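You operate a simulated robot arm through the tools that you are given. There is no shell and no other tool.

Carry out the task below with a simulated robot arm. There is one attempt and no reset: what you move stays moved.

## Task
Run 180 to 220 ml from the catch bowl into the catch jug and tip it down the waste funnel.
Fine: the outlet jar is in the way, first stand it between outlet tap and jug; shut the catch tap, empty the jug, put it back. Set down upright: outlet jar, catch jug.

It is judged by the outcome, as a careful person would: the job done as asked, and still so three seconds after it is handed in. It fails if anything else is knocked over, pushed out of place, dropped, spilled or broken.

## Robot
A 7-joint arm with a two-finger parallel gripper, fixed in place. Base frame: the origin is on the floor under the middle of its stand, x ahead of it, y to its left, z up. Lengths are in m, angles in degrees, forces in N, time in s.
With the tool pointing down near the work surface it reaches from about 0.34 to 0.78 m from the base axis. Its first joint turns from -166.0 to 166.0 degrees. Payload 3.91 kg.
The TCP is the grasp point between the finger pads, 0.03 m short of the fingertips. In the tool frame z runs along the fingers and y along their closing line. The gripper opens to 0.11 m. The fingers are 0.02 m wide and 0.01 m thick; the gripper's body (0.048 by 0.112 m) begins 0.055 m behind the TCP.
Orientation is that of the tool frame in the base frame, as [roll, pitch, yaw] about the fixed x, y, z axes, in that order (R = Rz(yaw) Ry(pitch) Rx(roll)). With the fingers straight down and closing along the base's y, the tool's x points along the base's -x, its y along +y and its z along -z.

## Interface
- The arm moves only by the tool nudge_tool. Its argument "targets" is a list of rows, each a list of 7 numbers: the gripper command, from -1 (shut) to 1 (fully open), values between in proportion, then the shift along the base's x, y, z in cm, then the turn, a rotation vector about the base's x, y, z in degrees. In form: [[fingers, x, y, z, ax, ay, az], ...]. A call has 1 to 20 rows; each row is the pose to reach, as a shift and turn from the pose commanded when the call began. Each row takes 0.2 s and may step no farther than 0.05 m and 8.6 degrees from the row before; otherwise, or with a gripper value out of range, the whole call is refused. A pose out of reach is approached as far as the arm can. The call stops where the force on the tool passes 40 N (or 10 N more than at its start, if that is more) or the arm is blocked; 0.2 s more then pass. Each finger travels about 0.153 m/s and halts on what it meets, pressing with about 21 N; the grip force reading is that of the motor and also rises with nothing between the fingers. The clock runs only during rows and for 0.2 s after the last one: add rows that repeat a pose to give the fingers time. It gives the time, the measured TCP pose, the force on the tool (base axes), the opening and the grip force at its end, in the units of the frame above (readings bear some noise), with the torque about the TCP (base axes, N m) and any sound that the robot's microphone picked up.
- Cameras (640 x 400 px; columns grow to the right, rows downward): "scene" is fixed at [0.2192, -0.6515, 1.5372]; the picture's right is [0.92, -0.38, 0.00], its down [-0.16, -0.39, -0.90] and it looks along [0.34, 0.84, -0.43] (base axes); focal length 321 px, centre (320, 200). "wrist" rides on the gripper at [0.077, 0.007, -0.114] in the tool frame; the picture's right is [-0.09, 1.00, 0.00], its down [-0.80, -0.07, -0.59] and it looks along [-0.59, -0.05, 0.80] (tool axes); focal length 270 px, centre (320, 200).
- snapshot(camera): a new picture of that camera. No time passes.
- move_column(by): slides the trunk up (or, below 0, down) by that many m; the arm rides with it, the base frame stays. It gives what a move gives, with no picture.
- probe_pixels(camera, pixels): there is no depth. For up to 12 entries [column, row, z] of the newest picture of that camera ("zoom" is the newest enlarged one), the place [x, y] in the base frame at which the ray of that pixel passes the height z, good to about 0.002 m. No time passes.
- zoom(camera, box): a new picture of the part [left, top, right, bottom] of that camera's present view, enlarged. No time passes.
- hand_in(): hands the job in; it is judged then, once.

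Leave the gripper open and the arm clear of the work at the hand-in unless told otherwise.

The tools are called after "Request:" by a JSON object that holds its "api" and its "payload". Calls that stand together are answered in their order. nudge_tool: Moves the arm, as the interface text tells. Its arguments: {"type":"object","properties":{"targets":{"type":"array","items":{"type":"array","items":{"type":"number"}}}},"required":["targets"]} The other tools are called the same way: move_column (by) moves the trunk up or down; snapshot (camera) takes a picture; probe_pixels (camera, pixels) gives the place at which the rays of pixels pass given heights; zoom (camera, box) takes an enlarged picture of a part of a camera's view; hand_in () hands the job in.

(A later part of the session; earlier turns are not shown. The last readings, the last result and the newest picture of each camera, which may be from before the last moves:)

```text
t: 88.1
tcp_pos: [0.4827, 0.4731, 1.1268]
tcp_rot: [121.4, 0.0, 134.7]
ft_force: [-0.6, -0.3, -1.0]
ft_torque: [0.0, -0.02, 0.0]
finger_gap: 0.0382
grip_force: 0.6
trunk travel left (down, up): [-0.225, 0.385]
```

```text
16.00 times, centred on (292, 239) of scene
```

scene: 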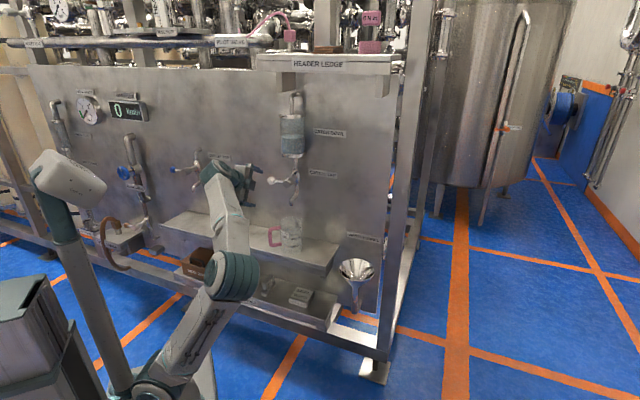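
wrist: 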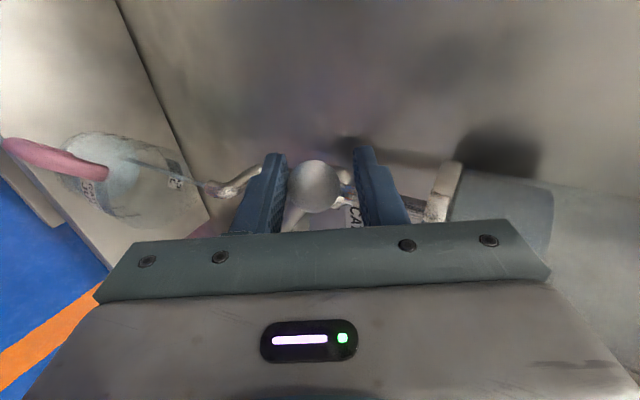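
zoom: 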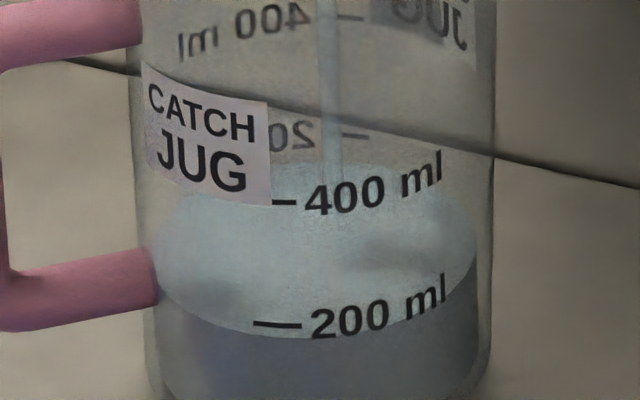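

The level is around 165–175 ml: the near edge is about 10 px under the 200 ml tick, and the far edge is consistent with that. I'll hold 1.6 s more and then bring the lever back down to its closed stop in the same call.

Request:
{"api": "nudge_tool", "payload": {"targets": [[-0.31, 0, 0, 0, 0, 0, 0], [-0.31, 0, 0, 0, 0, 0, 0], [-0.31, 0, 0, 0, 0, 0, 0], [-0.31, 0, 0, 0, 0, 0, 0], [-0.31, 0, 0, 0, 0, 0, 0], [-0.31, 0, 0, 0, 0, 0, 0], [-0.31, 0, 0, 0, 0, 0, 0], [-0.31, 0, 0, 0, 0, 0, 0], [-0.31, -0.2, 0.2, -1.4, 0, 0, 0], [-0.31, -0.5, 0.5, -2.8, 0, 0, 0], [-0.31, -0.7, 0.7, -4.2, 0, 0, 0], [-0.31, -0.8, 0.8, -5.5, 0, 0, 0], [-0.31, -0.8, 0.8, -5.5, 0, 0, 0]]}}

Request:
{"api": "zoom", "payload": {"camera": "scene", "box": [278, 230, 306, 248]}}

Request:
{"api": "zoom", "payload": {"camera": "scene", "box": [245, 140, 341, 240]}}

Request:
{"api": "snapshot", "payload": {"camera": "wrist"}}

```text
t: 90.9
tcp_pos: [0.4745, 0.4793, 1.0711]
tcp_rot: [121.0, 0.0, 134.7]
ft_force: [2.3, 0.2, 12.5]
ft_torque: [0.09, -0.2, -0.12]
finger_gap: 0.0439
grip_force: 6.5
trunk travel left (down, up): [-0.225, 0.385]
```

```text
16.00 times, centred on (292, 239) of scene
```

zoom: 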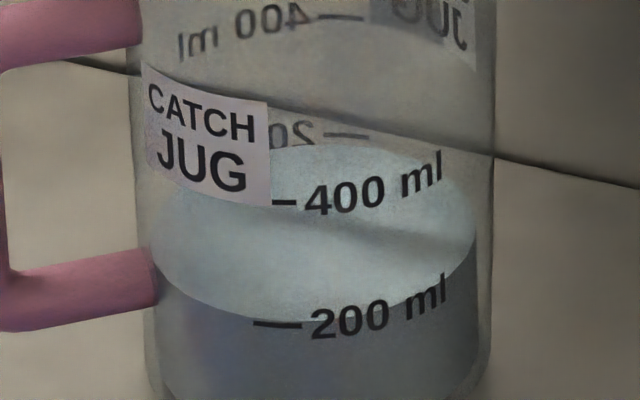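

```text
4.00 times, centred on (293, 190) of scene
```

zoom: 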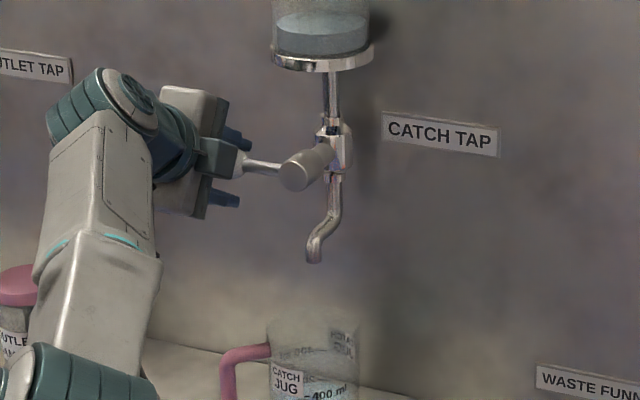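

```text
taken
```

wrist: 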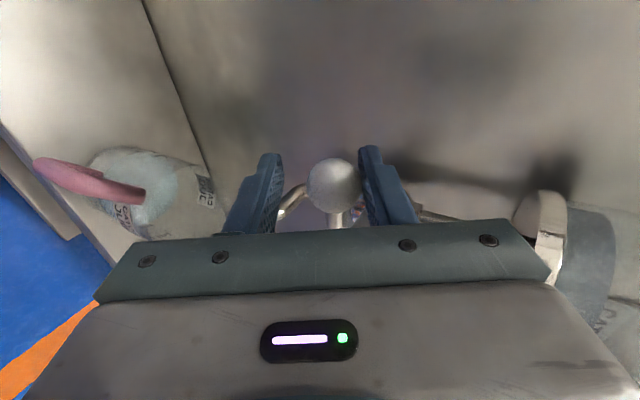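

The stream has stopped and the lever rests on its closed stop. The water edge lines up with the 200 ml mark, which I read as about 195–200 ml. I'll centre the fork on the ball to relieve the push, open the fork slightly, and withdraw along the tool axis.

Request:
{"api": "nudge_tool", "payload": {"targets": [[-0.31, 0, 0, 0.5, 0, 0, 0], [-0.31, 0, 0, 0.95, 0, 0, 0], [0, 0, 0, 0.95, 0, 0, 0], [0, 0, 0, 0.95, 0, 0, 0]]}}

Request:
{"api": "snapshot", "payload": {"camera": "wrist"}}

Request:
{"api": "zoom", "payload": {"camera": "scene", "box": [278, 230, 306, 248]}}

```text
t: 91.9
tcp_pos: [0.4743, 0.4825, 1.0791]
tcp_rot: [121.4, 0.0, 134.8]
ft_force: [-1.1, -0.1, 0.1]
ft_torque: [-0.01, 0.0, -0.01]
finger_gap: 0.0549
grip_force: 0.1
trunk travel left (down, up): [-0.225, 0.385]
```

```text
taken
```

wrist: 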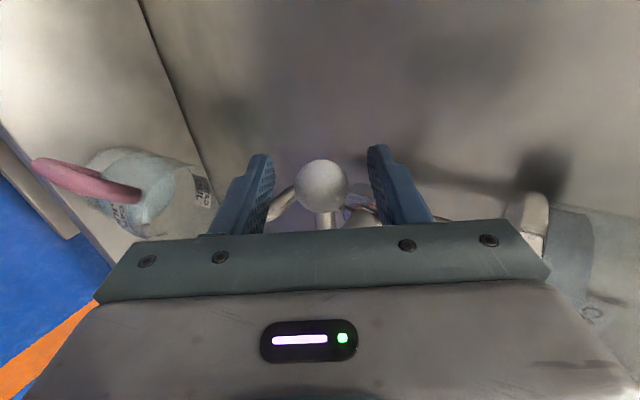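

```text
16.00 times, centred on (292, 239) of scene
```

zoom: 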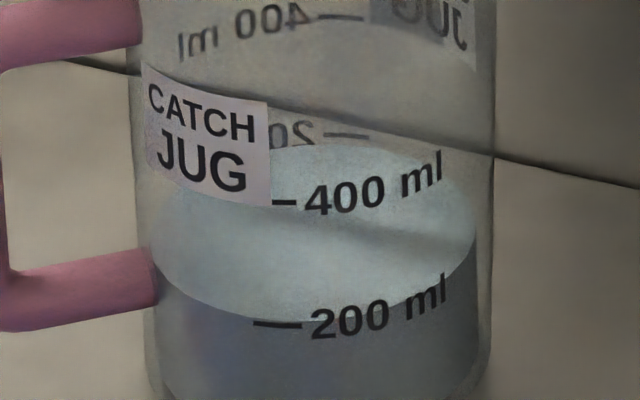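

The level holds steady, so the tap is shut. I'll withdraw 12 cm along the tool axis.

Request:
{"api": "nudge_tool", "payload": {"targets": [[0, -1.85, -1.83, 1.5, 0, 0, 0], [0, -3.7, -3.65, 3.0, 0, 0, 0], [0, -5.55, -5.5, 4.5, 0, 0, 0], [0, -7.4, -7.3, 5.95, 0, 0, 0]]}}

Request:
{"api": "zoom", "payload": {"camera": "scene", "box": [245, 140, 341, 240]}}

Request:
{"api": "snapshot", "payload": {"camera": "scene"}}

```text
t: 92.9
tcp_pos: [0.4022, 0.4069, 1.1386]
tcp_rot: [121.2, -0.1, 134.7]
ft_force: [0.2, 0.9, 0.0]
ft_torque: [-0.02, -0.02, 0.0]
finger_gap: 0.0549
grip_force: 0.1
trunk travel left (down, up): [-0.225, 0.385]
```

```text
4.00 times, centred on (293, 190) of scene
```

zoom: 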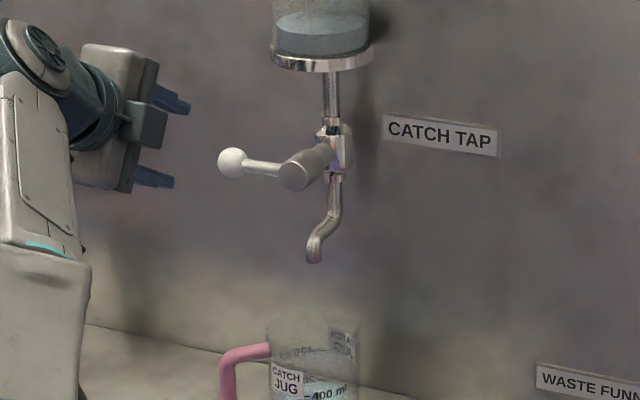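

```text
taken
```

scene: 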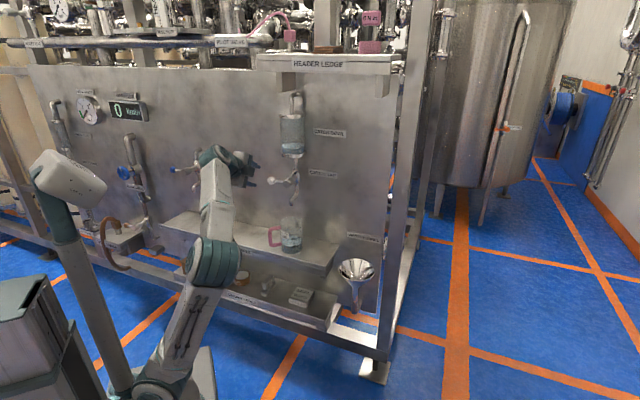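

The lever is back exactly where it started. I'll unroll the hand 90° so the camera is underneath again.

Request:
{"api": "nudge_tool", "payload": {"targets": [[0.3, 0, 0, 0, -5.07, -4.99, 4.08], [0.6, 0, 0, 0, -10.14, -9.98, 8.15], [1, 0, 0, 0, -15.2, -14.97, 12.23], [1, 0, 0, 0, -20.27, -19.96, 16.3], [1, 0, 0, 0, -25.34, -24.95, 20.4], [1, 0, 0, 0, -30.4, -29.94, 24.45], [1, 0, 0, 0, -35.48, -34.93, 28.5], [1, 0, 0, 0, -40.55, -39.92, 32.6], [1, 0, 0, 0, -45.6, -44.9, 36.7], [1, 0, 0, 0, -50.7, -49.9, 40.75], [1, 0, 0, 0, -55.6, -54.8, 44.7]]}}

Request:
{"api": "snapshot", "payload": {"camera": "wrist"}}

```text
t: 95.3
tcp_pos: [0.4, 0.409, 1.139]
tcp_rot: [-178.3, 60.1, -135.1]
ft_force: [-0.2, 1.2, -0.5]
ft_torque: [-0.03, 0.01, 0.03]
finger_gap: 0.1099
grip_force: 0.0
trunk travel left (down, up): [-0.225, 0.385]
```

```text
taken
```

wrist: 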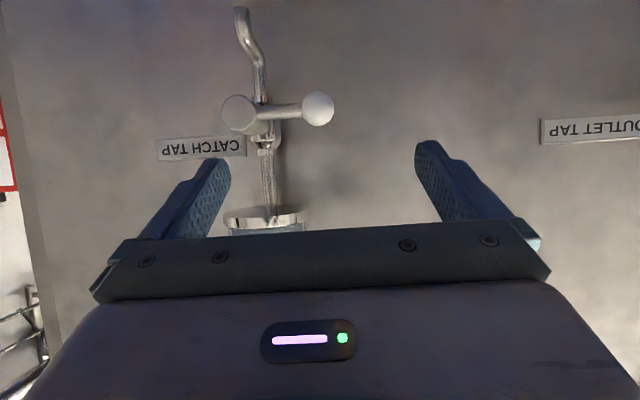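

Unrolled cleanly. I'll pitch the hand back down to 51°, then turn and lower to the same standoff I left the jug from.

Request:
{"api": "nudge_tool", "payload": {"targets": [[1, -0.5, -0.5, 0, -5, 5, 0], [1, -1.0, -1.0, 0, -10, 10, 0], [1, -1.5, -1.5, 0, -14.8, 14.8, 0]]}}

Request:
{"api": "nudge_tool", "payload": {"targets": [[1, 1.8, -0.1, -3.4, 0, 0, -3.75], [1, 3.6, -0.2, -6.9, 0, 0, -7.5], [1, 5.4, -0.2, -10.3, 0, 0, -11.25], [1, 7.2, -0.3, -13.8, 0, 0, -15]]}}

Request:
{"api": "snapshot", "payload": {"camera": "wrist"}}

Request:
{"api": "snapshot", "payload": {"camera": "scene"}}

```text
t: 96.1
tcp_pos: [0.3844, 0.3934, 1.1387]
tcp_rot: [-178.3, 39.0, -135.3]
ft_force: [-1.0, 0.4, 0.6]
ft_torque: [0.0, 0.04, 0.02]
finger_gap: 0.1102
grip_force: 0.0
trunk travel left (down, up): [-0.225, 0.385]
```

```text
t: 97.1
tcp_pos: [0.4591, 0.3916, 1.0024]
tcp_rot: [-178.3, 39.2, -150.3]
ft_force: [0.0, 0.0, 0.5]
ft_torque: [0.02, -0.03, -0.02]
finger_gap: 0.1103
grip_force: 0.1
trunk travel left (down, up): [-0.225, 0.385]
```

```text
taken
```

wrist: 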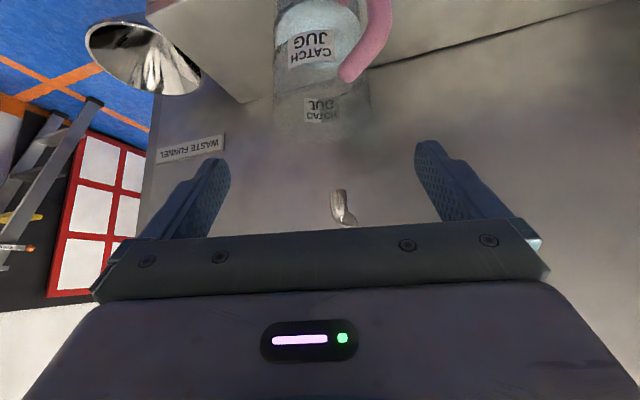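

```text
taken
```

scene: 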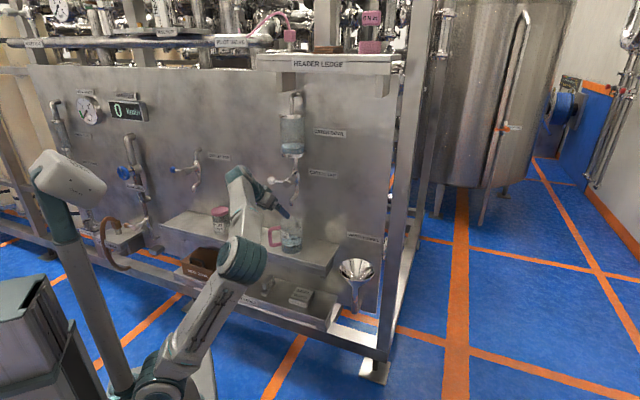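

Same standoff, and the jug hasn't moved. I'll shift 6 mm right to centre on it and descend along the tool axis to just above the rim.

Request:
{"api": "nudge_tool", "payload": {"targets": [[1, 0.3, -0.55, 0, 0, 0, 0], [1, 2.3, 0.6, -2.9, 0, 0, 0], [1, 4.3, 1.75, -5.8, 0, 0, 0]]}}

Request:
{"api": "snapshot", "payload": {"camera": "wrist"}}

Request:
{"api": "zoom", "payload": {"camera": "wrist", "box": [190, 60, 446, 220]}}

Request:
{"api": "zoom", "payload": {"camera": "scene", "box": [240, 170, 336, 250]}}

```text
t: 97.9
tcp_pos: [0.4998, 0.4092, 0.9418]
tcp_rot: [-178.4, 39.1, -150.4]
ft_force: [-1.3, -0.1, 0.2]
ft_torque: [0.0, 0.0, 0.01]
finger_gap: 0.1099
grip_force: 0.0
trunk travel left (down, up): [-0.225, 0.385]
```

```text
taken
```

wrist: 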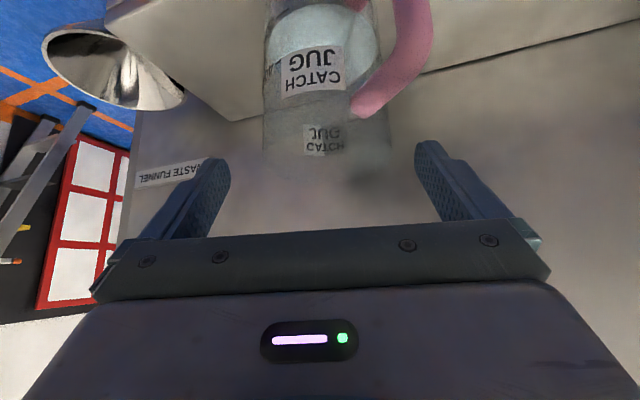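

```text
2.50 times, centred on (318, 140) of wrist
```

zoom: 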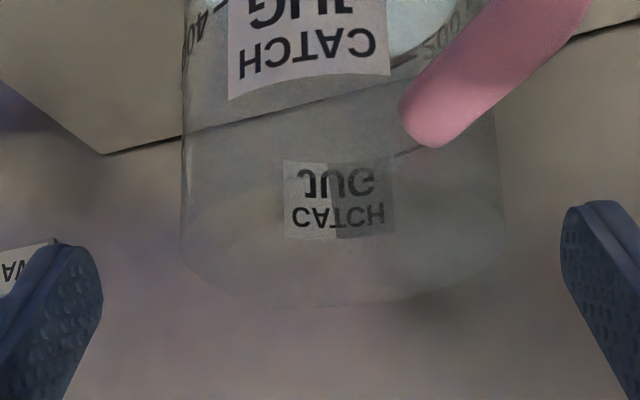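

```text
5.00 times, centred on (288, 210) of scene
```

zoom: 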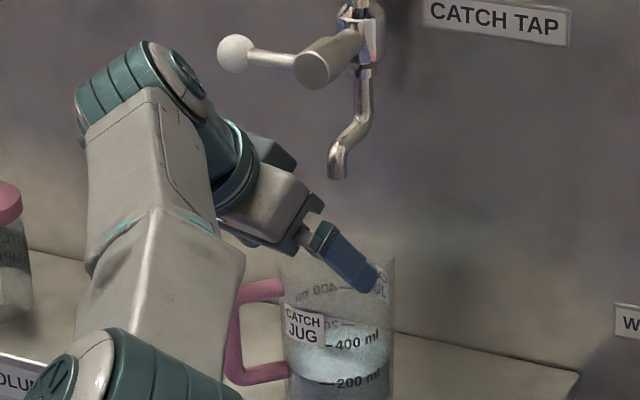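

I see the jug about 2 mm left of centre. I'll finish the descent with that correction.

Request:
{"api": "nudge_tool", "payload": {"targets": [[1, 1.3, 0.95, -1.86, 0, 0, 0], [1, 2.75, 1.8, -3.72, 0, 0, 0], [1, 4.15, 2.61, -5.58, 0, 0, 0]]}}

Request:
{"api": "snapshot", "payload": {"camera": "wrist"}}

Request:
{"api": "zoom", "payload": {"camera": "scene", "box": [240, 170, 336, 250]}}

```text
t: 98.7
tcp_pos: [0.5439, 0.4351, 0.8872]
tcp_rot: [-178.4, 39.2, -150.2]
ft_force: [-0.1, 0.5, 0.3]
ft_torque: [0.02, 0.01, -0.02]
finger_gap: 0.1098
grip_force: 0.0
trunk travel left (down, up): [-0.225, 0.385]
```

```text
taken
```

wrist: 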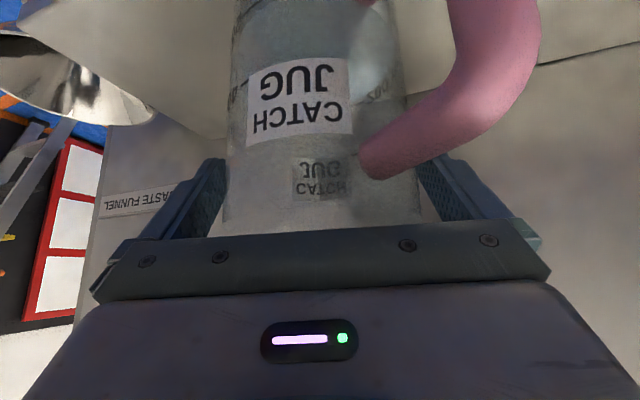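

```text
5.00 times, centred on (288, 210) of scene
```

zoom: 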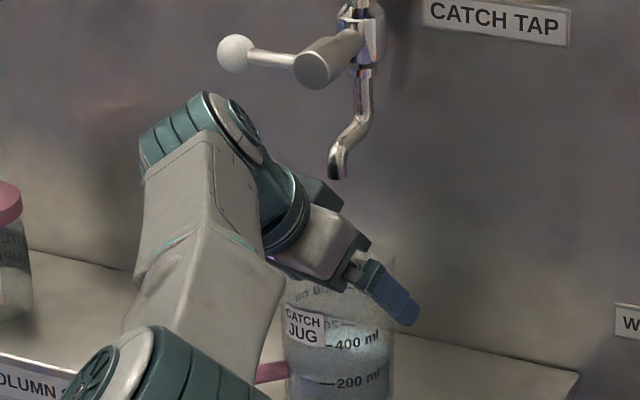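

Centred with no contact. I'll close on the jug.

Request:
{"api": "nudge_tool", "payload": {"targets": [[-1, 0, 0, 0, 0, 0, 0], [-1, 0, 0, 0, 0, 0, 0], [-1, 0, 0, 0, 0, 0, 0]]}}

Request:
{"api": "snapshot", "payload": {"camera": "wrist"}}

```text
t: 99.5
tcp_pos: [0.5441, 0.4346, 0.8883]
tcp_rot: [-178.4, 39.2, -150.3]
ft_force: [1.5, 1.7, 2.3]
ft_torque: [0.36, -0.02, -0.11]
finger_gap: 0.0895
grip_force: 20.9
trunk travel left (down, up): [-0.225, 0.385]
```

```text
taken
```

wrist: 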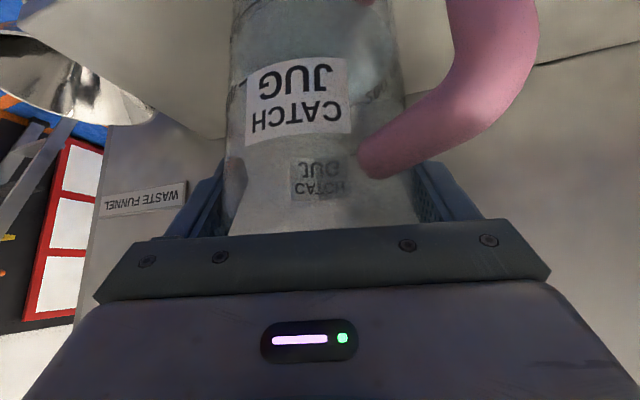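

Gripped. I'll lift gently while drawing back from under the spout, at low speed to avoid slosh.

Request:
{"api": "nudge_tool", "payload": {"targets": [[-1, 0, 0, 0.3, 0, 0, 0], [-1, -0.4, -0.4, 0.7, 0, 0, 0], [-1, -1.1, -1.1, 1.1, 0, 0, 0], [-1, -2.1, -2.1, 1.5, 0, 0, 0], [-1, -3.2, -3.2, 1.8, 0, 0, 0], [-1, -4.3, -4.3, 2.0, 0, 0, 0], [-1, -5.2, -5.2, 2.0, 0, 0, 0]]}}

Request:
{"api": "zoom", "payload": {"camera": "scene", "box": [235, 180, 363, 280]}}

Request:
{"api": "snapshot", "payload": {"camera": "wrist"}}

```text
t: 101.1
tcp_pos: [0.4889, 0.3826, 0.9072]
tcp_rot: [-178.5, 39.2, -150.2]
ft_force: [-0.4, -0.1, -2.6]
ft_torque: [-0.01, -0.05, 0.01]
finger_gap: 0.0887
grip_force: 20.9
trunk travel left (down, up): [-0.225, 0.385]
```

```text
4.00 times, centred on (299, 230) of scene
```

zoom: 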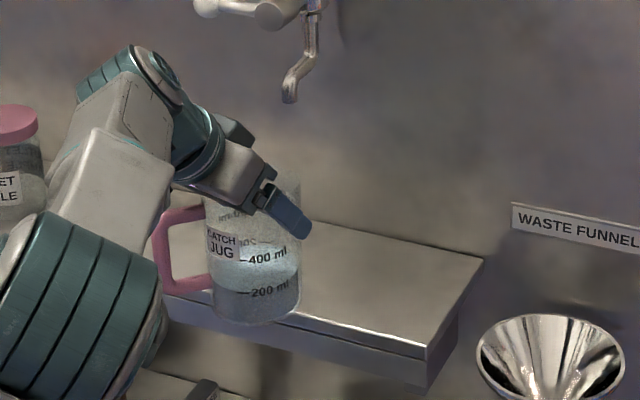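

```text
taken
```

wrist: 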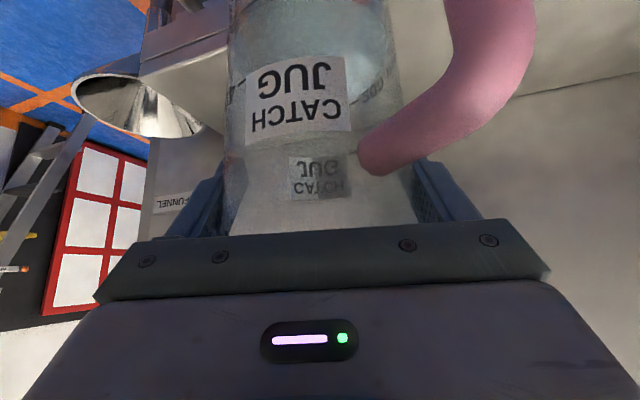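

The jug is upright, holding its water. I'll use this wrist view to refine the funnel's position.

Request:
{"api": "zoom", "payload": {"camera": "wrist", "box": [40, 40, 232, 160]}}

Request:
{"api": "zoom", "payload": {"camera": "scene", "box": [325, 240, 389, 300]}}

```text
3.33 times, centred on (136, 100) of wrist
```

zoom: 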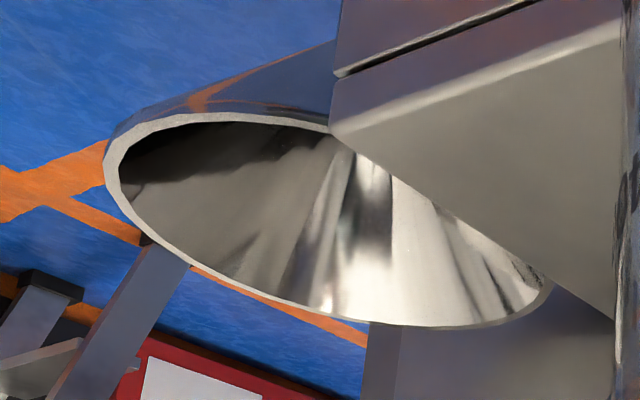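

```text
6.67 times, centred on (357, 270) of scene
```

zoom: 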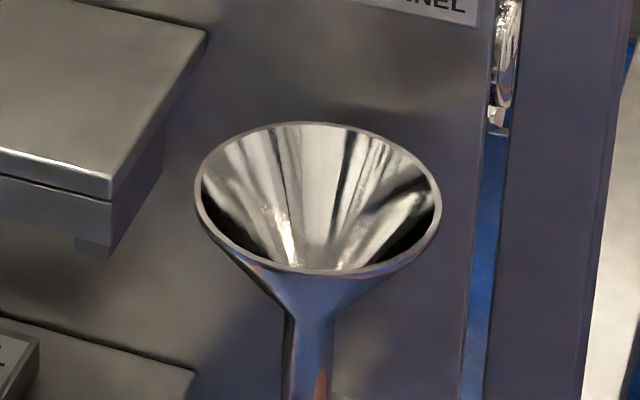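

Request:
{"api": "probe_pixels", "payload": {"camera": "wrist", "pixels": [[138.5, 108.2, 0.76], [138.5, 108.2, 0.74], [138.5, 108.2, 0.72], [71.5, 89.5, 0.74], [205.6, 127, 0.74]]}}

Request:
{"api": "probe_pixels", "payload": {"camera": "scene", "pixels": [[356.7, 269.0, 0.76], [356.7, 269.0, 0.74], [356.7, 269.0, 0.72], [338.2, 268.5, 0.74], [375.0, 269.2, 0.74]]}}

```text
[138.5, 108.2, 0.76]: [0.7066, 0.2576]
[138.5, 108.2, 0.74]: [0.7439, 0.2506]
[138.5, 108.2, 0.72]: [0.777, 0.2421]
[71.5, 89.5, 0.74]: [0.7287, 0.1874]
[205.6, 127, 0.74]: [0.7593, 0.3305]
```

```text
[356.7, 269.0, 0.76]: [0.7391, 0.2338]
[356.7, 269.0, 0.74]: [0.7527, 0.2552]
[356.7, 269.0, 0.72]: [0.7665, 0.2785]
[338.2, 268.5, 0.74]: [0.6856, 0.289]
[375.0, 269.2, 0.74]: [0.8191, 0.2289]
```

The funnel mouth centres on (0.749, 0.2535) at z≈0.74, with radius ≈7.3 cm. I'll tip the jug to its left over the funnel, so the wrist turns the easy way. First I'll carry it, upright and slowly, past the end of the shelf.

Request:
{"api": "nudge_tool", "payload": {"targets": [[-1, 1.5, -0.9, 0.5, 0, 0, 0], [-1, 3.5, -2.0, 1.0, 0, 0, 0], [-1, 6.0, -3.4, 1.5, 0, 0, 0], [-1, 8.5, -4.9, 2.0, 0, 0, 0], [-1, 11.0, -6.3, 2.0, 0, 0, 0], [-1, 13.5, -7.7, 2.0, 0, 0, 0], [-1, 16.0, -9.2, 2.0, 0, 0, 0]]}}

Request:
{"api": "snapshot", "payload": {"camera": "scene"}}

```text
t: 102.7
tcp_pos: [0.6513, 0.29, 0.928]
tcp_rot: [-178.3, 39.0, -150.2]
ft_force: [0.2, 0.4, -3.1]
ft_torque: [-0.02, -0.09, 0.03]
finger_gap: 0.0886
grip_force: 20.3
trunk travel left (down, up): [-0.225, 0.385]
```

```text
taken
```

scene: 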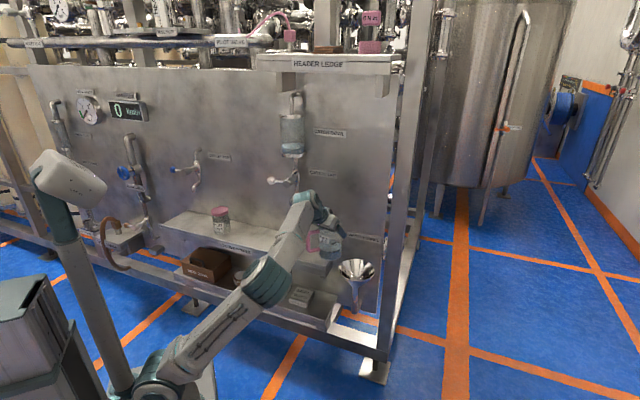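

Tracking well. I'll continue to the pour position beside the funnel's centre, with the jug still upright.

Request:
{"api": "nudge_tool", "payload": {"targets": [[-1, 2.3, -1.3, 0, 0, 0, 0], [-1, 4.6, -2.7, 0, 0, 0, 0], [-1, 6.9, -4.0, 0, 0, 0, 0], [-1, 9.2, -5.4, 0, 0, 0, 0], [-1, 11.5, -6.7, 0, 0, 0, 0]]}}

Request:
{"api": "snapshot", "payload": {"camera": "scene"}}

Request:
{"api": "snapshot", "payload": {"camera": "wrist"}}

Request:
{"api": "zoom", "payload": {"camera": "scene", "box": [290, 180, 418, 300]}}

```text
t: 103.9
tcp_pos: [0.7652, 0.2241, 0.9257]
tcp_rot: [-178.3, 39.0, -150.2]
ft_force: [0.0, -0.6, -3.3]
ft_torque: [0.0, -0.02, 0.03]
finger_gap: 0.0887
grip_force: 20.9
trunk travel left (down, up): [-0.225, 0.385]
```

```text
taken
```

scene: 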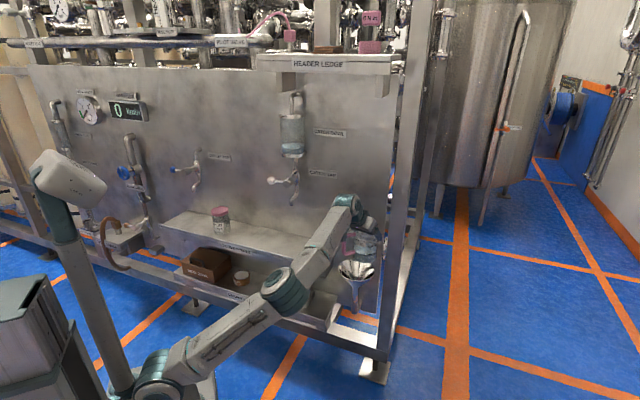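

```text
taken
```

wrist: 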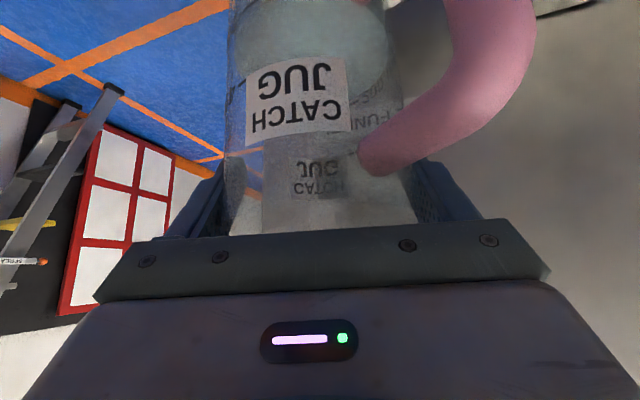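

```text
3.33 times, centred on (354, 240) of scene
```

zoom: 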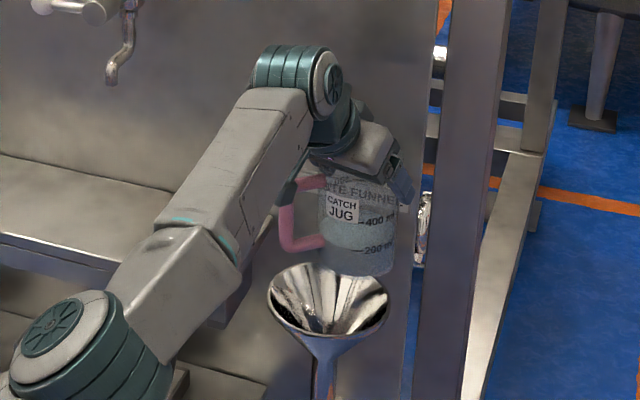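

The jug is beside and above the funnel. I'll begin tipping it to the left: 48° in 6° steps, still below the spill angle of about 65°, lowering slightly.

Request:
{"api": "nudge_tool", "payload": {"targets": [[-1, 0, 0, 0, -5.2, -3.0, 0], [-1, 0, 0, 0, -10.4, -6.0, 0], [-1, 0, 0, -0.3, -15.6, -8.9, 0], [-1, 0, 0, -0.6, -20.8, -11.9, 0], [-1, 0, 0, -0.9, -26.0, -14.9, 0], [-1, 0, 0, -1.2, -31.2, -17.9, 0], [-1, 0, 0, -1.5, -36.5, -20.9, 0], [-1, 0, 0, -1.5, -41.7, -23.9, 0]]}}

Request:
{"api": "snapshot", "payload": {"camera": "scene"}}

Request:
{"api": "zoom", "payload": {"camera": "scene", "box": [290, 180, 418, 300]}}

Request:
{"api": "snapshot", "payload": {"camera": "wrist"}}

```text
t: 105.7
tcp_pos: [0.7652, 0.2243, 0.911]
tcp_rot: [-123.2, 24.9, -119.0]
ft_force: [0.4, 0.3, -3.7]
ft_torque: [0.14, -0.03, 0.01]
finger_gap: 0.0888
grip_force: 21.2
trunk travel left (down, up): [-0.225, 0.385]
```

```text
taken
```

scene: 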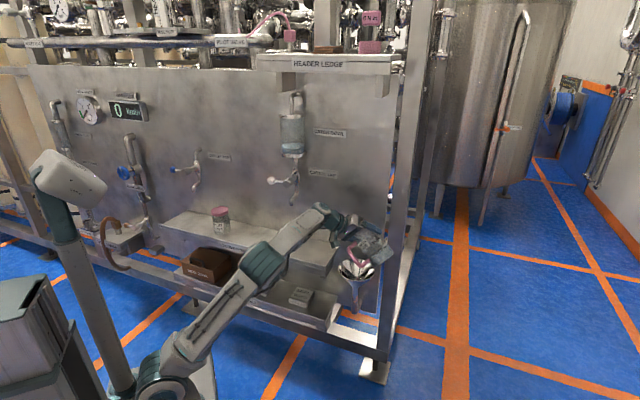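

```text
3.33 times, centred on (354, 240) of scene
```

zoom: 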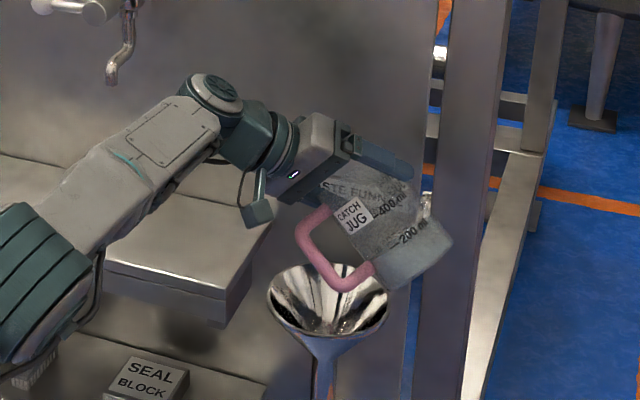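

```text
taken
```

wrist: 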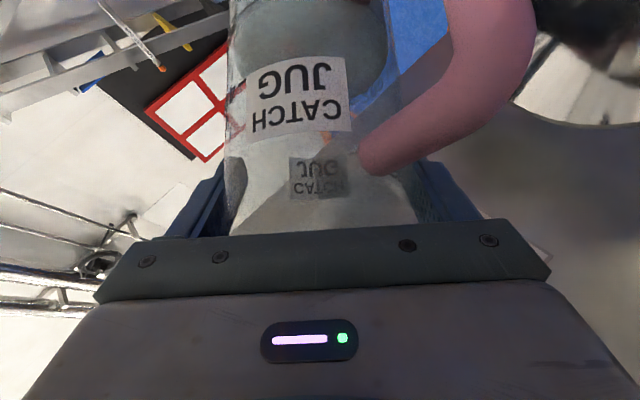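

The tilt is good: the lip is right over the funnel's middle. I'll continue to about 72° at 3° per step and look for the stream.

Request:
{"api": "nudge_tool", "payload": {"targets": [[-1, 0, 0, -0.4, -2.6, -1.5, 0], [-1, 0, 0, -0.8, -5.2, -3.0, 0], [-1, 0, 0, -1.2, -7.8, -4.5, 0], [-1, 0, 0, -1.6, -10.4, -6.0, 0], [-1, 0, 0, -2.0, -13.0, -7.5, 0], [-1, 0, 0, -2.0, -15.6, -8.9, 0], [-1, 0, 0, -2.0, -18.2, -10.4, 0], [-1, 0, 0, -2.0, -20.8, -11.9, 0]]}}

Request:
{"api": "zoom", "payload": {"camera": "scene", "box": [310, 195, 406, 295]}}

Request:
{"api": "snapshot", "payload": {"camera": "wrist"}}

```text
t: 107.5
tcp_pos: [0.7649, 0.223, 0.8906]
tcp_rot: [-102.3, 11.1, -112.4]
ft_force: [-0.3, -0.7, -2.4]
ft_torque: [0.14, 0.03, 0.0]
finger_gap: 0.0883
grip_force: 20.6
trunk travel left (down, up): [-0.225, 0.385]
```

```text
4.00 times, centred on (358, 245) of scene
```

zoom: 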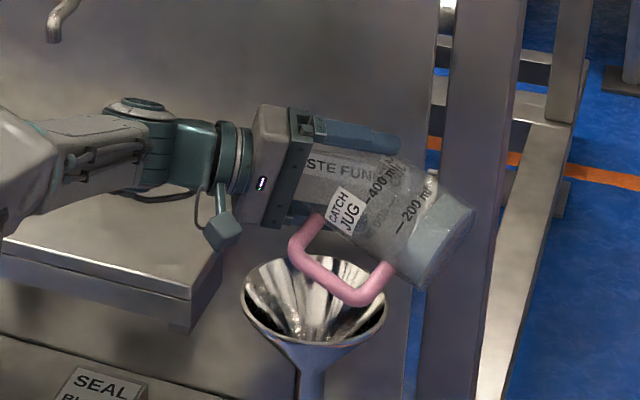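

```text
taken
```

wrist: 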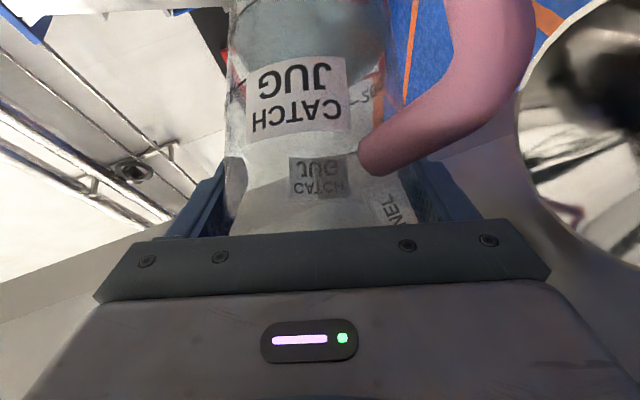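

No flow yet, and the lip is computed to be directly above the funnel centre. I'll continue slowly from 72° toward 105°, easing the jug 1 cm left to keep the lip over the middle.

Request:
{"api": "nudge_tool", "payload": {"targets": [[-1, 0, 0, 0, -2.2, -1.25, 0], [-1, 0, 0, 0, -4.3, -2.5, 0], [-1, -0.05, 0.1, 0, -6.5, -3.7, 0], [-1, -0.1, 0.2, 0, -8.7, -5.0, 0], [-1, -0.15, 0.3, 0, -10.9, -6.2, 0], [-1, -0.2, 0.4, 0, -13.0, -7.5, 0]]}}

Request:
{"api": "zoom", "payload": {"camera": "scene", "box": [310, 195, 406, 295]}}

```text
t: 108.9
tcp_pos: [0.7649, 0.2276, 0.8918]
tcp_rot: [-90.5, 1.9, -111.0]
ft_force: [-0.6, 0.1, -1.7]
ft_torque: [0.09, 0.01, 0.0]
finger_gap: 0.0887
grip_force: 20.9
trunk travel left (down, up): [-0.225, 0.385]
```

```text
4.00 times, centred on (358, 245) of scene
```

zoom: 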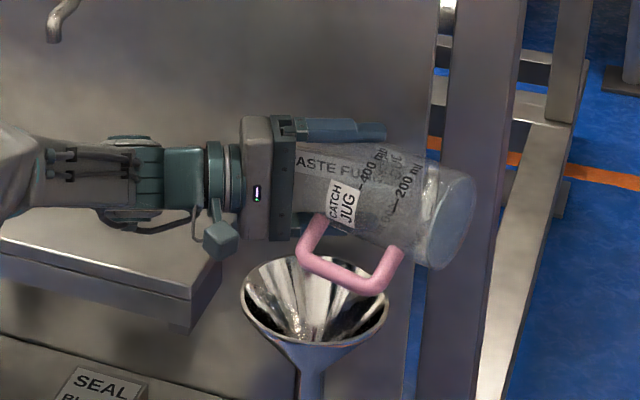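

The weight reading has dropped from about -3.7 to -1.7 N, so about 2 N of water has left, and I see no splashes outside the funnel. I'll tip further past level, to about 107°, and hold to drain.

Request:
{"api": "nudge_tool", "payload": {"targets": [[-1, 0, 0.1, 0, -2.2, -1.25, 0], [-1, -0.1, 0.2, 0, -4.3, -2.5, 0], [-1, -0.15, 0.3, 0, -6.5, -3.7, 0], [-1, -0.2, 0.4, 0, -8.7, -5.0, 0], [-1, -0.25, 0.5, 0, -10.9, -6.2, 0], [-1, -0.3, 0.6, 0, -13.0, -7.5, 0], [-1, -0.35, 0.7, 0, -15.2, -8.7, 0], [-1, -0.4, 0.8, 0, -17.4, -9.9, 0], [-1, -0.4, 0.8, 0, -17.4, -9.9, 0], [-1, -0.4, 0.8, 0, -17.4, -9.9, 0], [-1, -0.4, 0.8, 0, -17.4, -9.9, 0], [-1, -0.4, 0.8, 0, -17.4, -9.9, 0], [-1, -0.4, 0.8, 0, -17.4, -9.9, 0]]}}

Request:
{"api": "zoom", "payload": {"camera": "scene", "box": [310, 195, 406, 295]}}

Request:
{"api": "snapshot", "payload": {"camera": "scene"}}

Request:
{"api": "snapshot", "payload": {"camera": "wrist"}}

```text
t: 111.7
tcp_pos: [0.7586, 0.2355, 0.8914]
tcp_rot: [-74.8, -10.7, -112.3]
ft_force: [-0.6, 0.4, -1.2]
ft_torque: [0.06, 0.0, 0.0]
finger_gap: 0.0882
grip_force: 20.9
trunk travel left (down, up): [-0.225, 0.385]
```

```text
4.00 times, centred on (358, 245) of scene
```

zoom: 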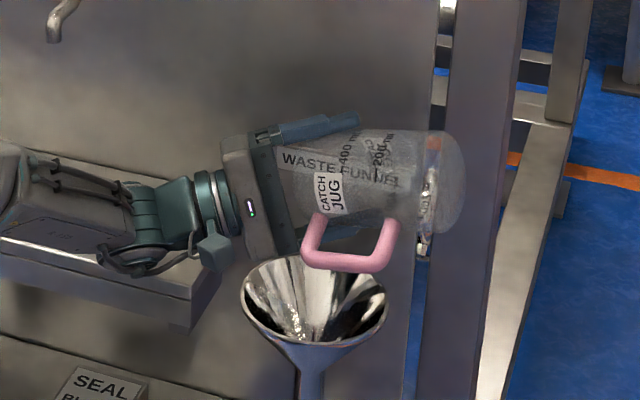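

```text
taken
```

scene: 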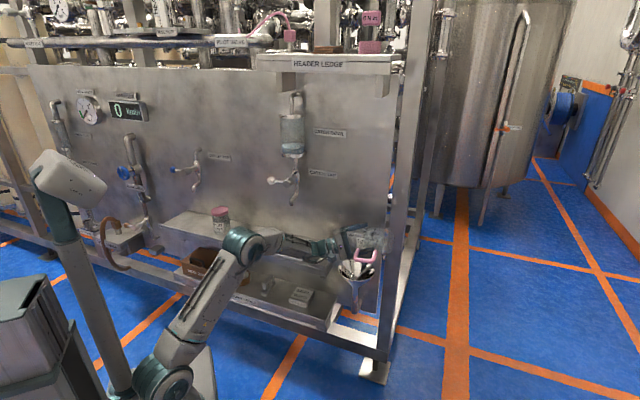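

```text
taken
```

wrist: 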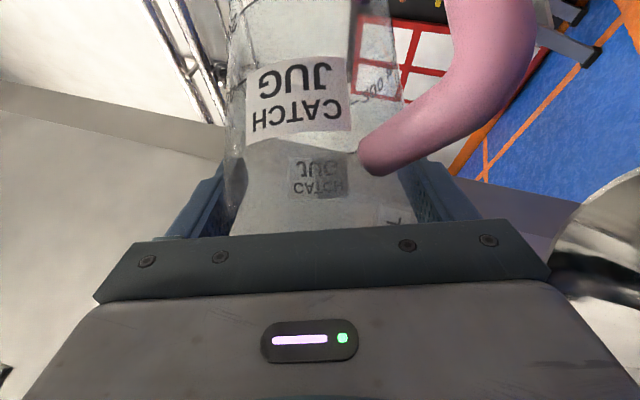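

The jug looks clear and empty, and the reading is back to the empty-jug level. I'll drain one more second, then rotate the jug upright again.

Request:
{"api": "nudge_tool", "payload": {"targets": [[-1, 0, 0, 0, 0, 0, 0], [-1, 0, 0, 0, 0, 0, 0], [-1, 0, 0, 0, 0, 0, 0], [-1, 0, 0, 0, 0, 0, 0], [-1, 0.05, -0.1, 0.3, 6.5, 3.7, 0], [-1, 0.1, -0.2, 0.6, 13.0, 7.5, 0], [-1, 0.15, -0.3, 0.9, 19.5, 11.2, 0], [-1, 0.2, -0.4, 1.2, 26.0, 14.9, 0], [-1, 0.25, -0.5, 1.5, 32.6, 18.6, 0], [-1, 0.3, -0.6, 1.8, 39.1, 22.4, 0], [-1, 0.35, -0.7, 2.1, 45.6, 26.1, 0], [-1, 0.4, -0.8, 2.4, 52.1, 29.8, 0], [-1, 0.45, -0.9, 2.7, 58.6, 33.6, 0], [-1, 0.5, -1.0, 3.0, 65.1, 37.3, 0]]}}

Request:
{"api": "zoom", "payload": {"camera": "scene", "box": [290, 180, 418, 300]}}

```text
t: 114.7
tcp_pos: [0.764, 0.2244, 0.9218]
tcp_rot: [-139.5, 32.4, -127.0]
ft_force: [1.1, -0.2, -0.9]
ft_torque: [-0.03, -0.05, 0.0]
finger_gap: 0.0882
grip_force: 21.2
trunk travel left (down, up): [-0.225, 0.385]
```

```text
3.33 times, centred on (354, 240) of scene
```

zoom: 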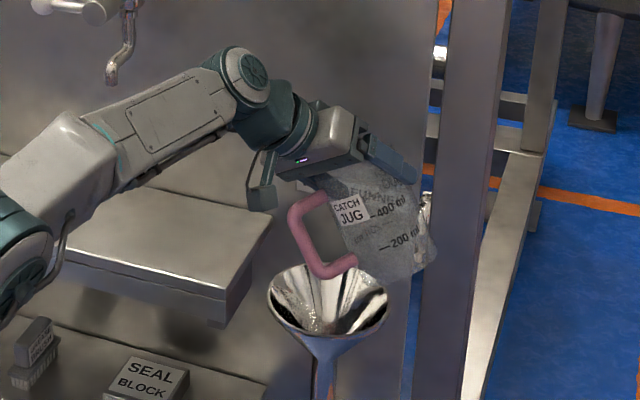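

Empty and coming upright. I'll finish the last 32°.

Request:
{"api": "nudge_tool", "payload": {"targets": [[-1, 0, 0, 0.2, 6.94, 3.98, 0], [-1, 0, 0, 0.4, 13.9, 7.95, 0], [-1, 0, 0, 0.5, 20.8, 11.9, 0], [-1, 0, 0, 0.5, 27.8, 15.9, 0]]}}

Request:
{"api": "zoom", "payload": {"camera": "scene", "box": [290, 180, 418, 300]}}

Request:
{"api": "snapshot", "payload": {"camera": "wrist"}}

```text
t: 115.7
tcp_pos: [0.7642, 0.2246, 0.9278]
tcp_rot: [-178.6, 39.1, -150.4]
ft_force: [0.1, -0.2, -1.3]
ft_torque: [0.0, -0.03, -0.02]
finger_gap: 0.0882
grip_force: 21.3
trunk travel left (down, up): [-0.225, 0.385]
```

```text
3.33 times, centred on (354, 240) of scene
```

zoom: 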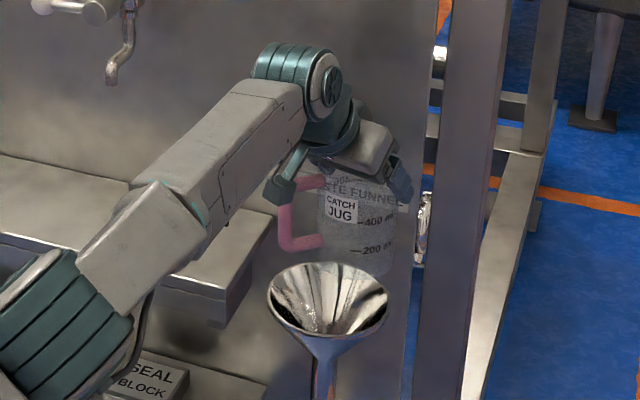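

```text
taken
```

wrist: 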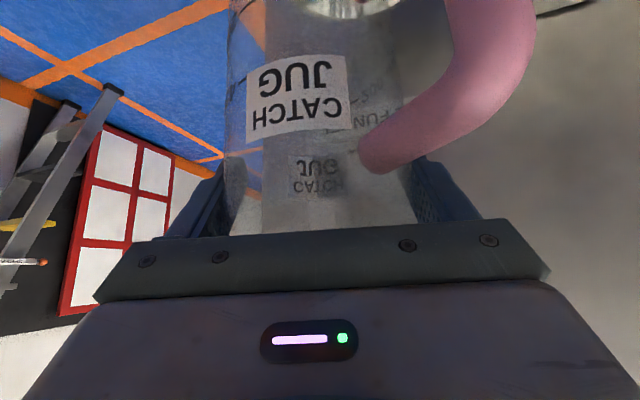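

Jug upright and empty. I'll carry it back the way it came, toward the front of the tap area, clear of the spout.

Request:
{"api": "nudge_tool", "payload": {"targets": [[-1, -2.5, 1.4, 0, 0, 0, 0], [-1, -5.5, 3.15, 0, 0, 0, 0], [-1, -8.75, 5.0, 0, 0, 0, 0], [-1, -12.0, 6.9, 0, 0, 0, 0], [-1, -15.25, 8.75, 0, 0, 0, 0], [-1, -18.5, 10.6, 0, 0, 0, 0], [-1, -21.75, 12.5, 0, 0, 0, 0], [-1, -24.75, 14.2, -0.5, 0, 0, 0], [-1, -27.5, 15.8, -1.0, 0, 0, 0]]}}

Request:
{"api": "snapshot", "payload": {"camera": "scene"}}

```text
t: 117.7
tcp_pos: [0.4907, 0.3839, 0.9177]
tcp_rot: [-178.4, 39.2, -150.2]
ft_force: [0.6, 0.8, -0.6]
ft_torque: [-0.01, -0.03, 0.03]
finger_gap: 0.0884
grip_force: 21.0
trunk travel left (down, up): [-0.225, 0.385]
```

```text
taken
```

scene: 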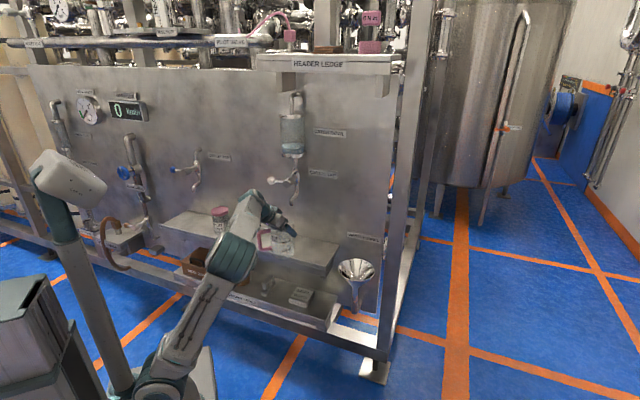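

I'll continue left along the shelf, turning back 17°, to in front of the jug's original spot.

Request:
{"api": "nudge_tool", "payload": {"targets": [[-1, -1.15, 3.05, -0.3, 0, 0, 4.25], [-1, -2.3, 6.1, -0.6, 0, 0, 8.5], [-1, -3.45, 9.15, -0.9, 0, 0, 12.75], [-1, -4.6, 12.2, -1.2, 0, 0, 17], [-1, -6.9, 14.45, -1.2, 0, 0, 17], [-1, -9.1, 16.6, -1.2, 0, 0, 17]]}}

Request:
{"api": "zoom", "payload": {"camera": "scene", "box": [200, 165, 328, 265]}}

Request:
{"api": "snapshot", "payload": {"camera": "wrist"}}

```text
t: 119.1
tcp_pos: [0.3943, 0.5509, 0.9058]
tcp_rot: [-178.2, 39.2, -133.1]
ft_force: [0.7, -0.1, 0.1]
ft_torque: [0.02, -0.02, 0.0]
finger_gap: 0.0883
grip_force: 21.3
trunk travel left (down, up): [-0.225, 0.385]
```

```text
4.00 times, centred on (264, 215) of scene
```

zoom: 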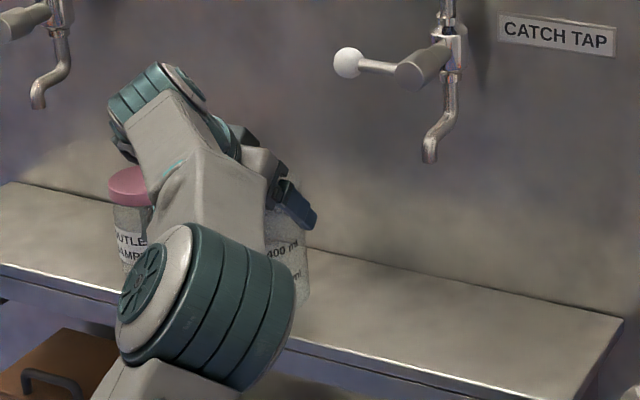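

```text
taken
```

wrist: 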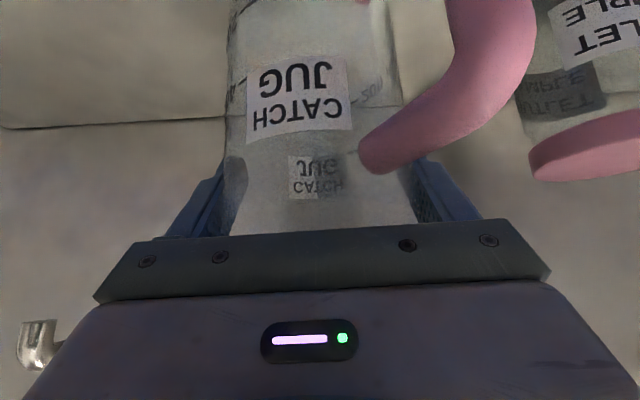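

In front of its original spot. I'll push in to the original position and lower to just above the shelf.

Request:
{"api": "nudge_tool", "payload": {"targets": [[-1, 1.3, 1.05, 0, 0, 0, 0], [-1, 2.6, 2.1, 0, 0, 0, 0], [-1, 3.76, 3.16, 0, 0, 0, 0], [-1, 3.76, 3.16, -0.8, 0, 0, 0], [-1, 3.76, 3.16, -1.4, 0, 0, 0]]}}

Request:
{"api": "zoom", "payload": {"camera": "scene", "box": [210, 185, 306, 245]}}

Request:
{"api": "snapshot", "payload": {"camera": "wrist"}}

```text
t: 120.3
tcp_pos: [0.4362, 0.5799, 0.8924]
tcp_rot: [-178.4, 39.2, -133.1]
ft_force: [-0.1, 0.4, 0.0]
ft_torque: [0.08, 0.02, 0.04]
finger_gap: 0.0883
grip_force: 21.2
trunk travel left (down, up): [-0.225, 0.385]
```

```text
6.67 times, centred on (258, 215) of scene
```

zoom: 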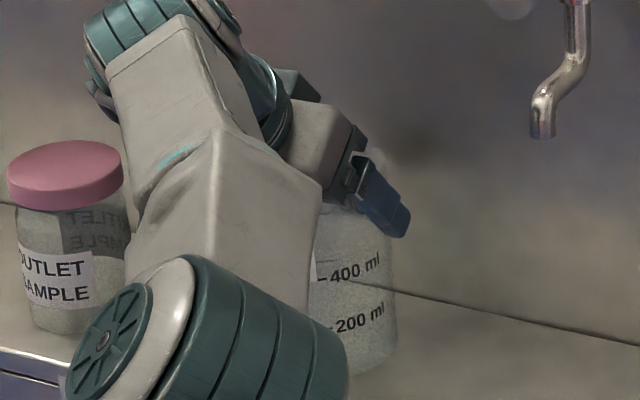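

```text
taken
```

wrist: 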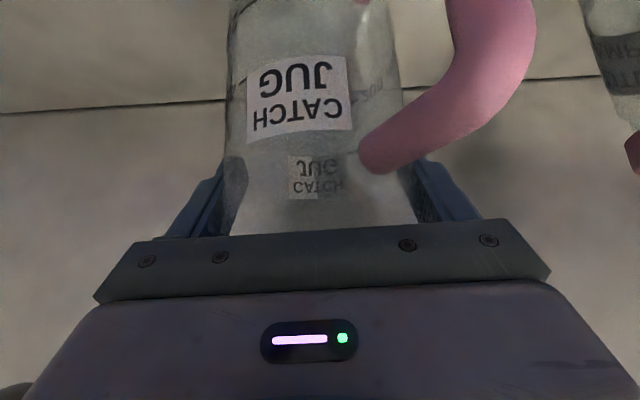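

I'm about 5 mm right of the original spot. I'll correct that and lower in small steps to touchdown.

Request:
{"api": "nudge_tool", "payload": {"targets": [[-1, -0.4, 0.25, 0, 0, 0, 0], [-1, -0.45, 0.3, -0.2, 0, 0, 0], [-1, -0.45, 0.3, -0.4, 0, 0, 0]]}}

Request:
{"api": "nudge_tool", "payload": {"targets": [[-1, 0, 0, -0.1, 0, 0, 0], [-1, 0, 0, -0.1, 0, 0, 0]]}}

```text
t: 121.1
tcp_pos: [0.4313, 0.5819, 0.8902]
tcp_rot: [-178.5, 39.5, -133.3]
ft_force: [1.5, -1.6, 16.4]
ft_torque: [0.28, 0.51, 0.1]
finger_gap: 0.0884
grip_force: 21.2
trunk travel left (down, up): [-0.225, 0.385]
```

```text
t: 121.7
tcp_pos: [0.431, 0.5833, 0.8878]
tcp_rot: [-178.4, 39.3, -133.2]
ft_force: [0.5, -0.8, 17.2]
ft_torque: [0.44, 0.41, 0.08]
finger_gap: 0.088
grip_force: 21.1
trunk travel left (down, up): [-0.225, 0.385]
```

It's touching down, with a 17 N reaction, a bit firm. I'll ease up 2–3 mm until the load is light, before releasing.

Request:
{"api": "nudge_tool", "payload": {"targets": [[-1, 0, 0, 0.15, 0, 0, 0], [-1, 0, 0, 0.25, 0, 0, 0], [-1, 0, 0, 0.25, 0, 0, 0]]}}

Request:
{"api": "zoom", "payload": {"camera": "scene", "box": [225, 200, 305, 250]}}

```text
t: 122.5
tcp_pos: [0.4315, 0.5835, 0.8871]
tcp_rot: [-178.3, 39.0, -133.2]
ft_force: [-1.0, -0.7, 5.5]
ft_torque: [0.04, 0.31, 0.06]
finger_gap: 0.0877
grip_force: 20.9
trunk travel left (down, up): [-0.225, 0.385]
```

```text
8.00 times, centred on (265, 225) of scene
```

zoom: 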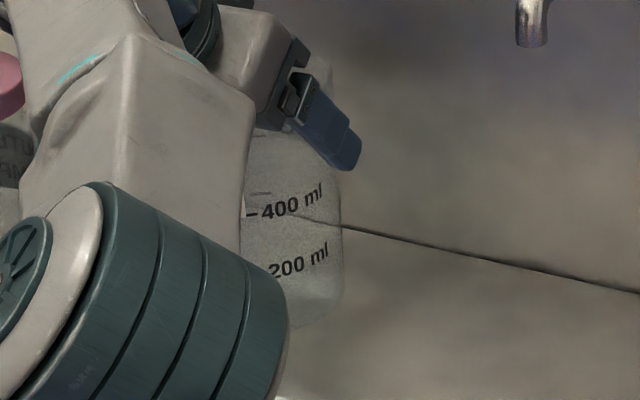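

Light contact at 5.5 N. I'll open the fingers.

Request:
{"api": "nudge_tool", "payload": {"targets": [[0, 0, 0, 0, 0, 0, 0], [1, 0, 0, 0, 0, 0, 0], [1, 0, 0, 0, 0, 0, 0]]}}

Request:
{"api": "snapshot", "payload": {"camera": "wrist"}}

Request:
{"api": "zoom", "payload": {"camera": "scene", "box": [225, 200, 305, 250]}}

```text
t: 123.3
tcp_pos: [0.4313, 0.584, 0.8876]
tcp_rot: [-178.4, 39.2, -133.2]
ft_force: [-0.9, 0.5, 0.6]
ft_torque: [0.01, -0.02, 0.01]
finger_gap: 0.11
grip_force: 0.0
trunk travel left (down, up): [-0.225, 0.385]
```

```text
taken
```

wrist: 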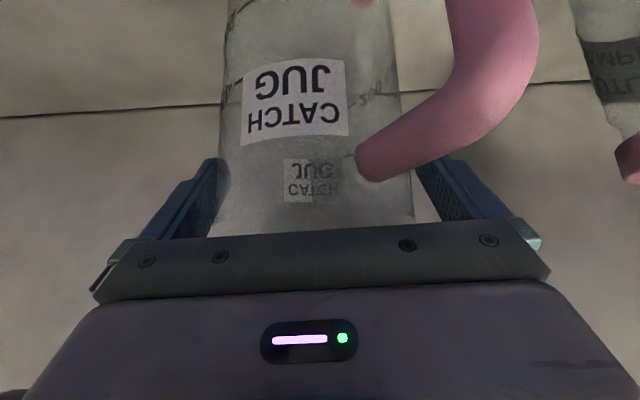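

```text
8.00 times, centred on (265, 225) of scene
```

zoom: 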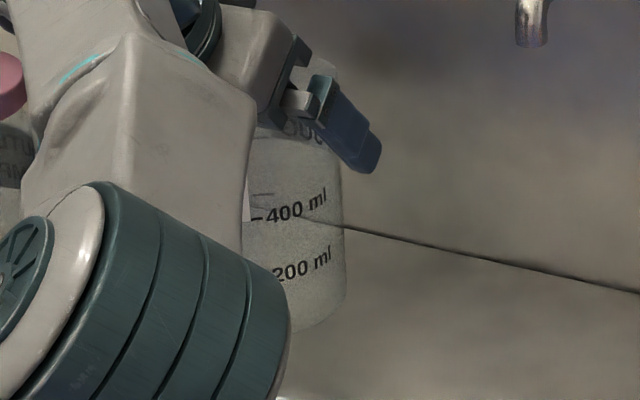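

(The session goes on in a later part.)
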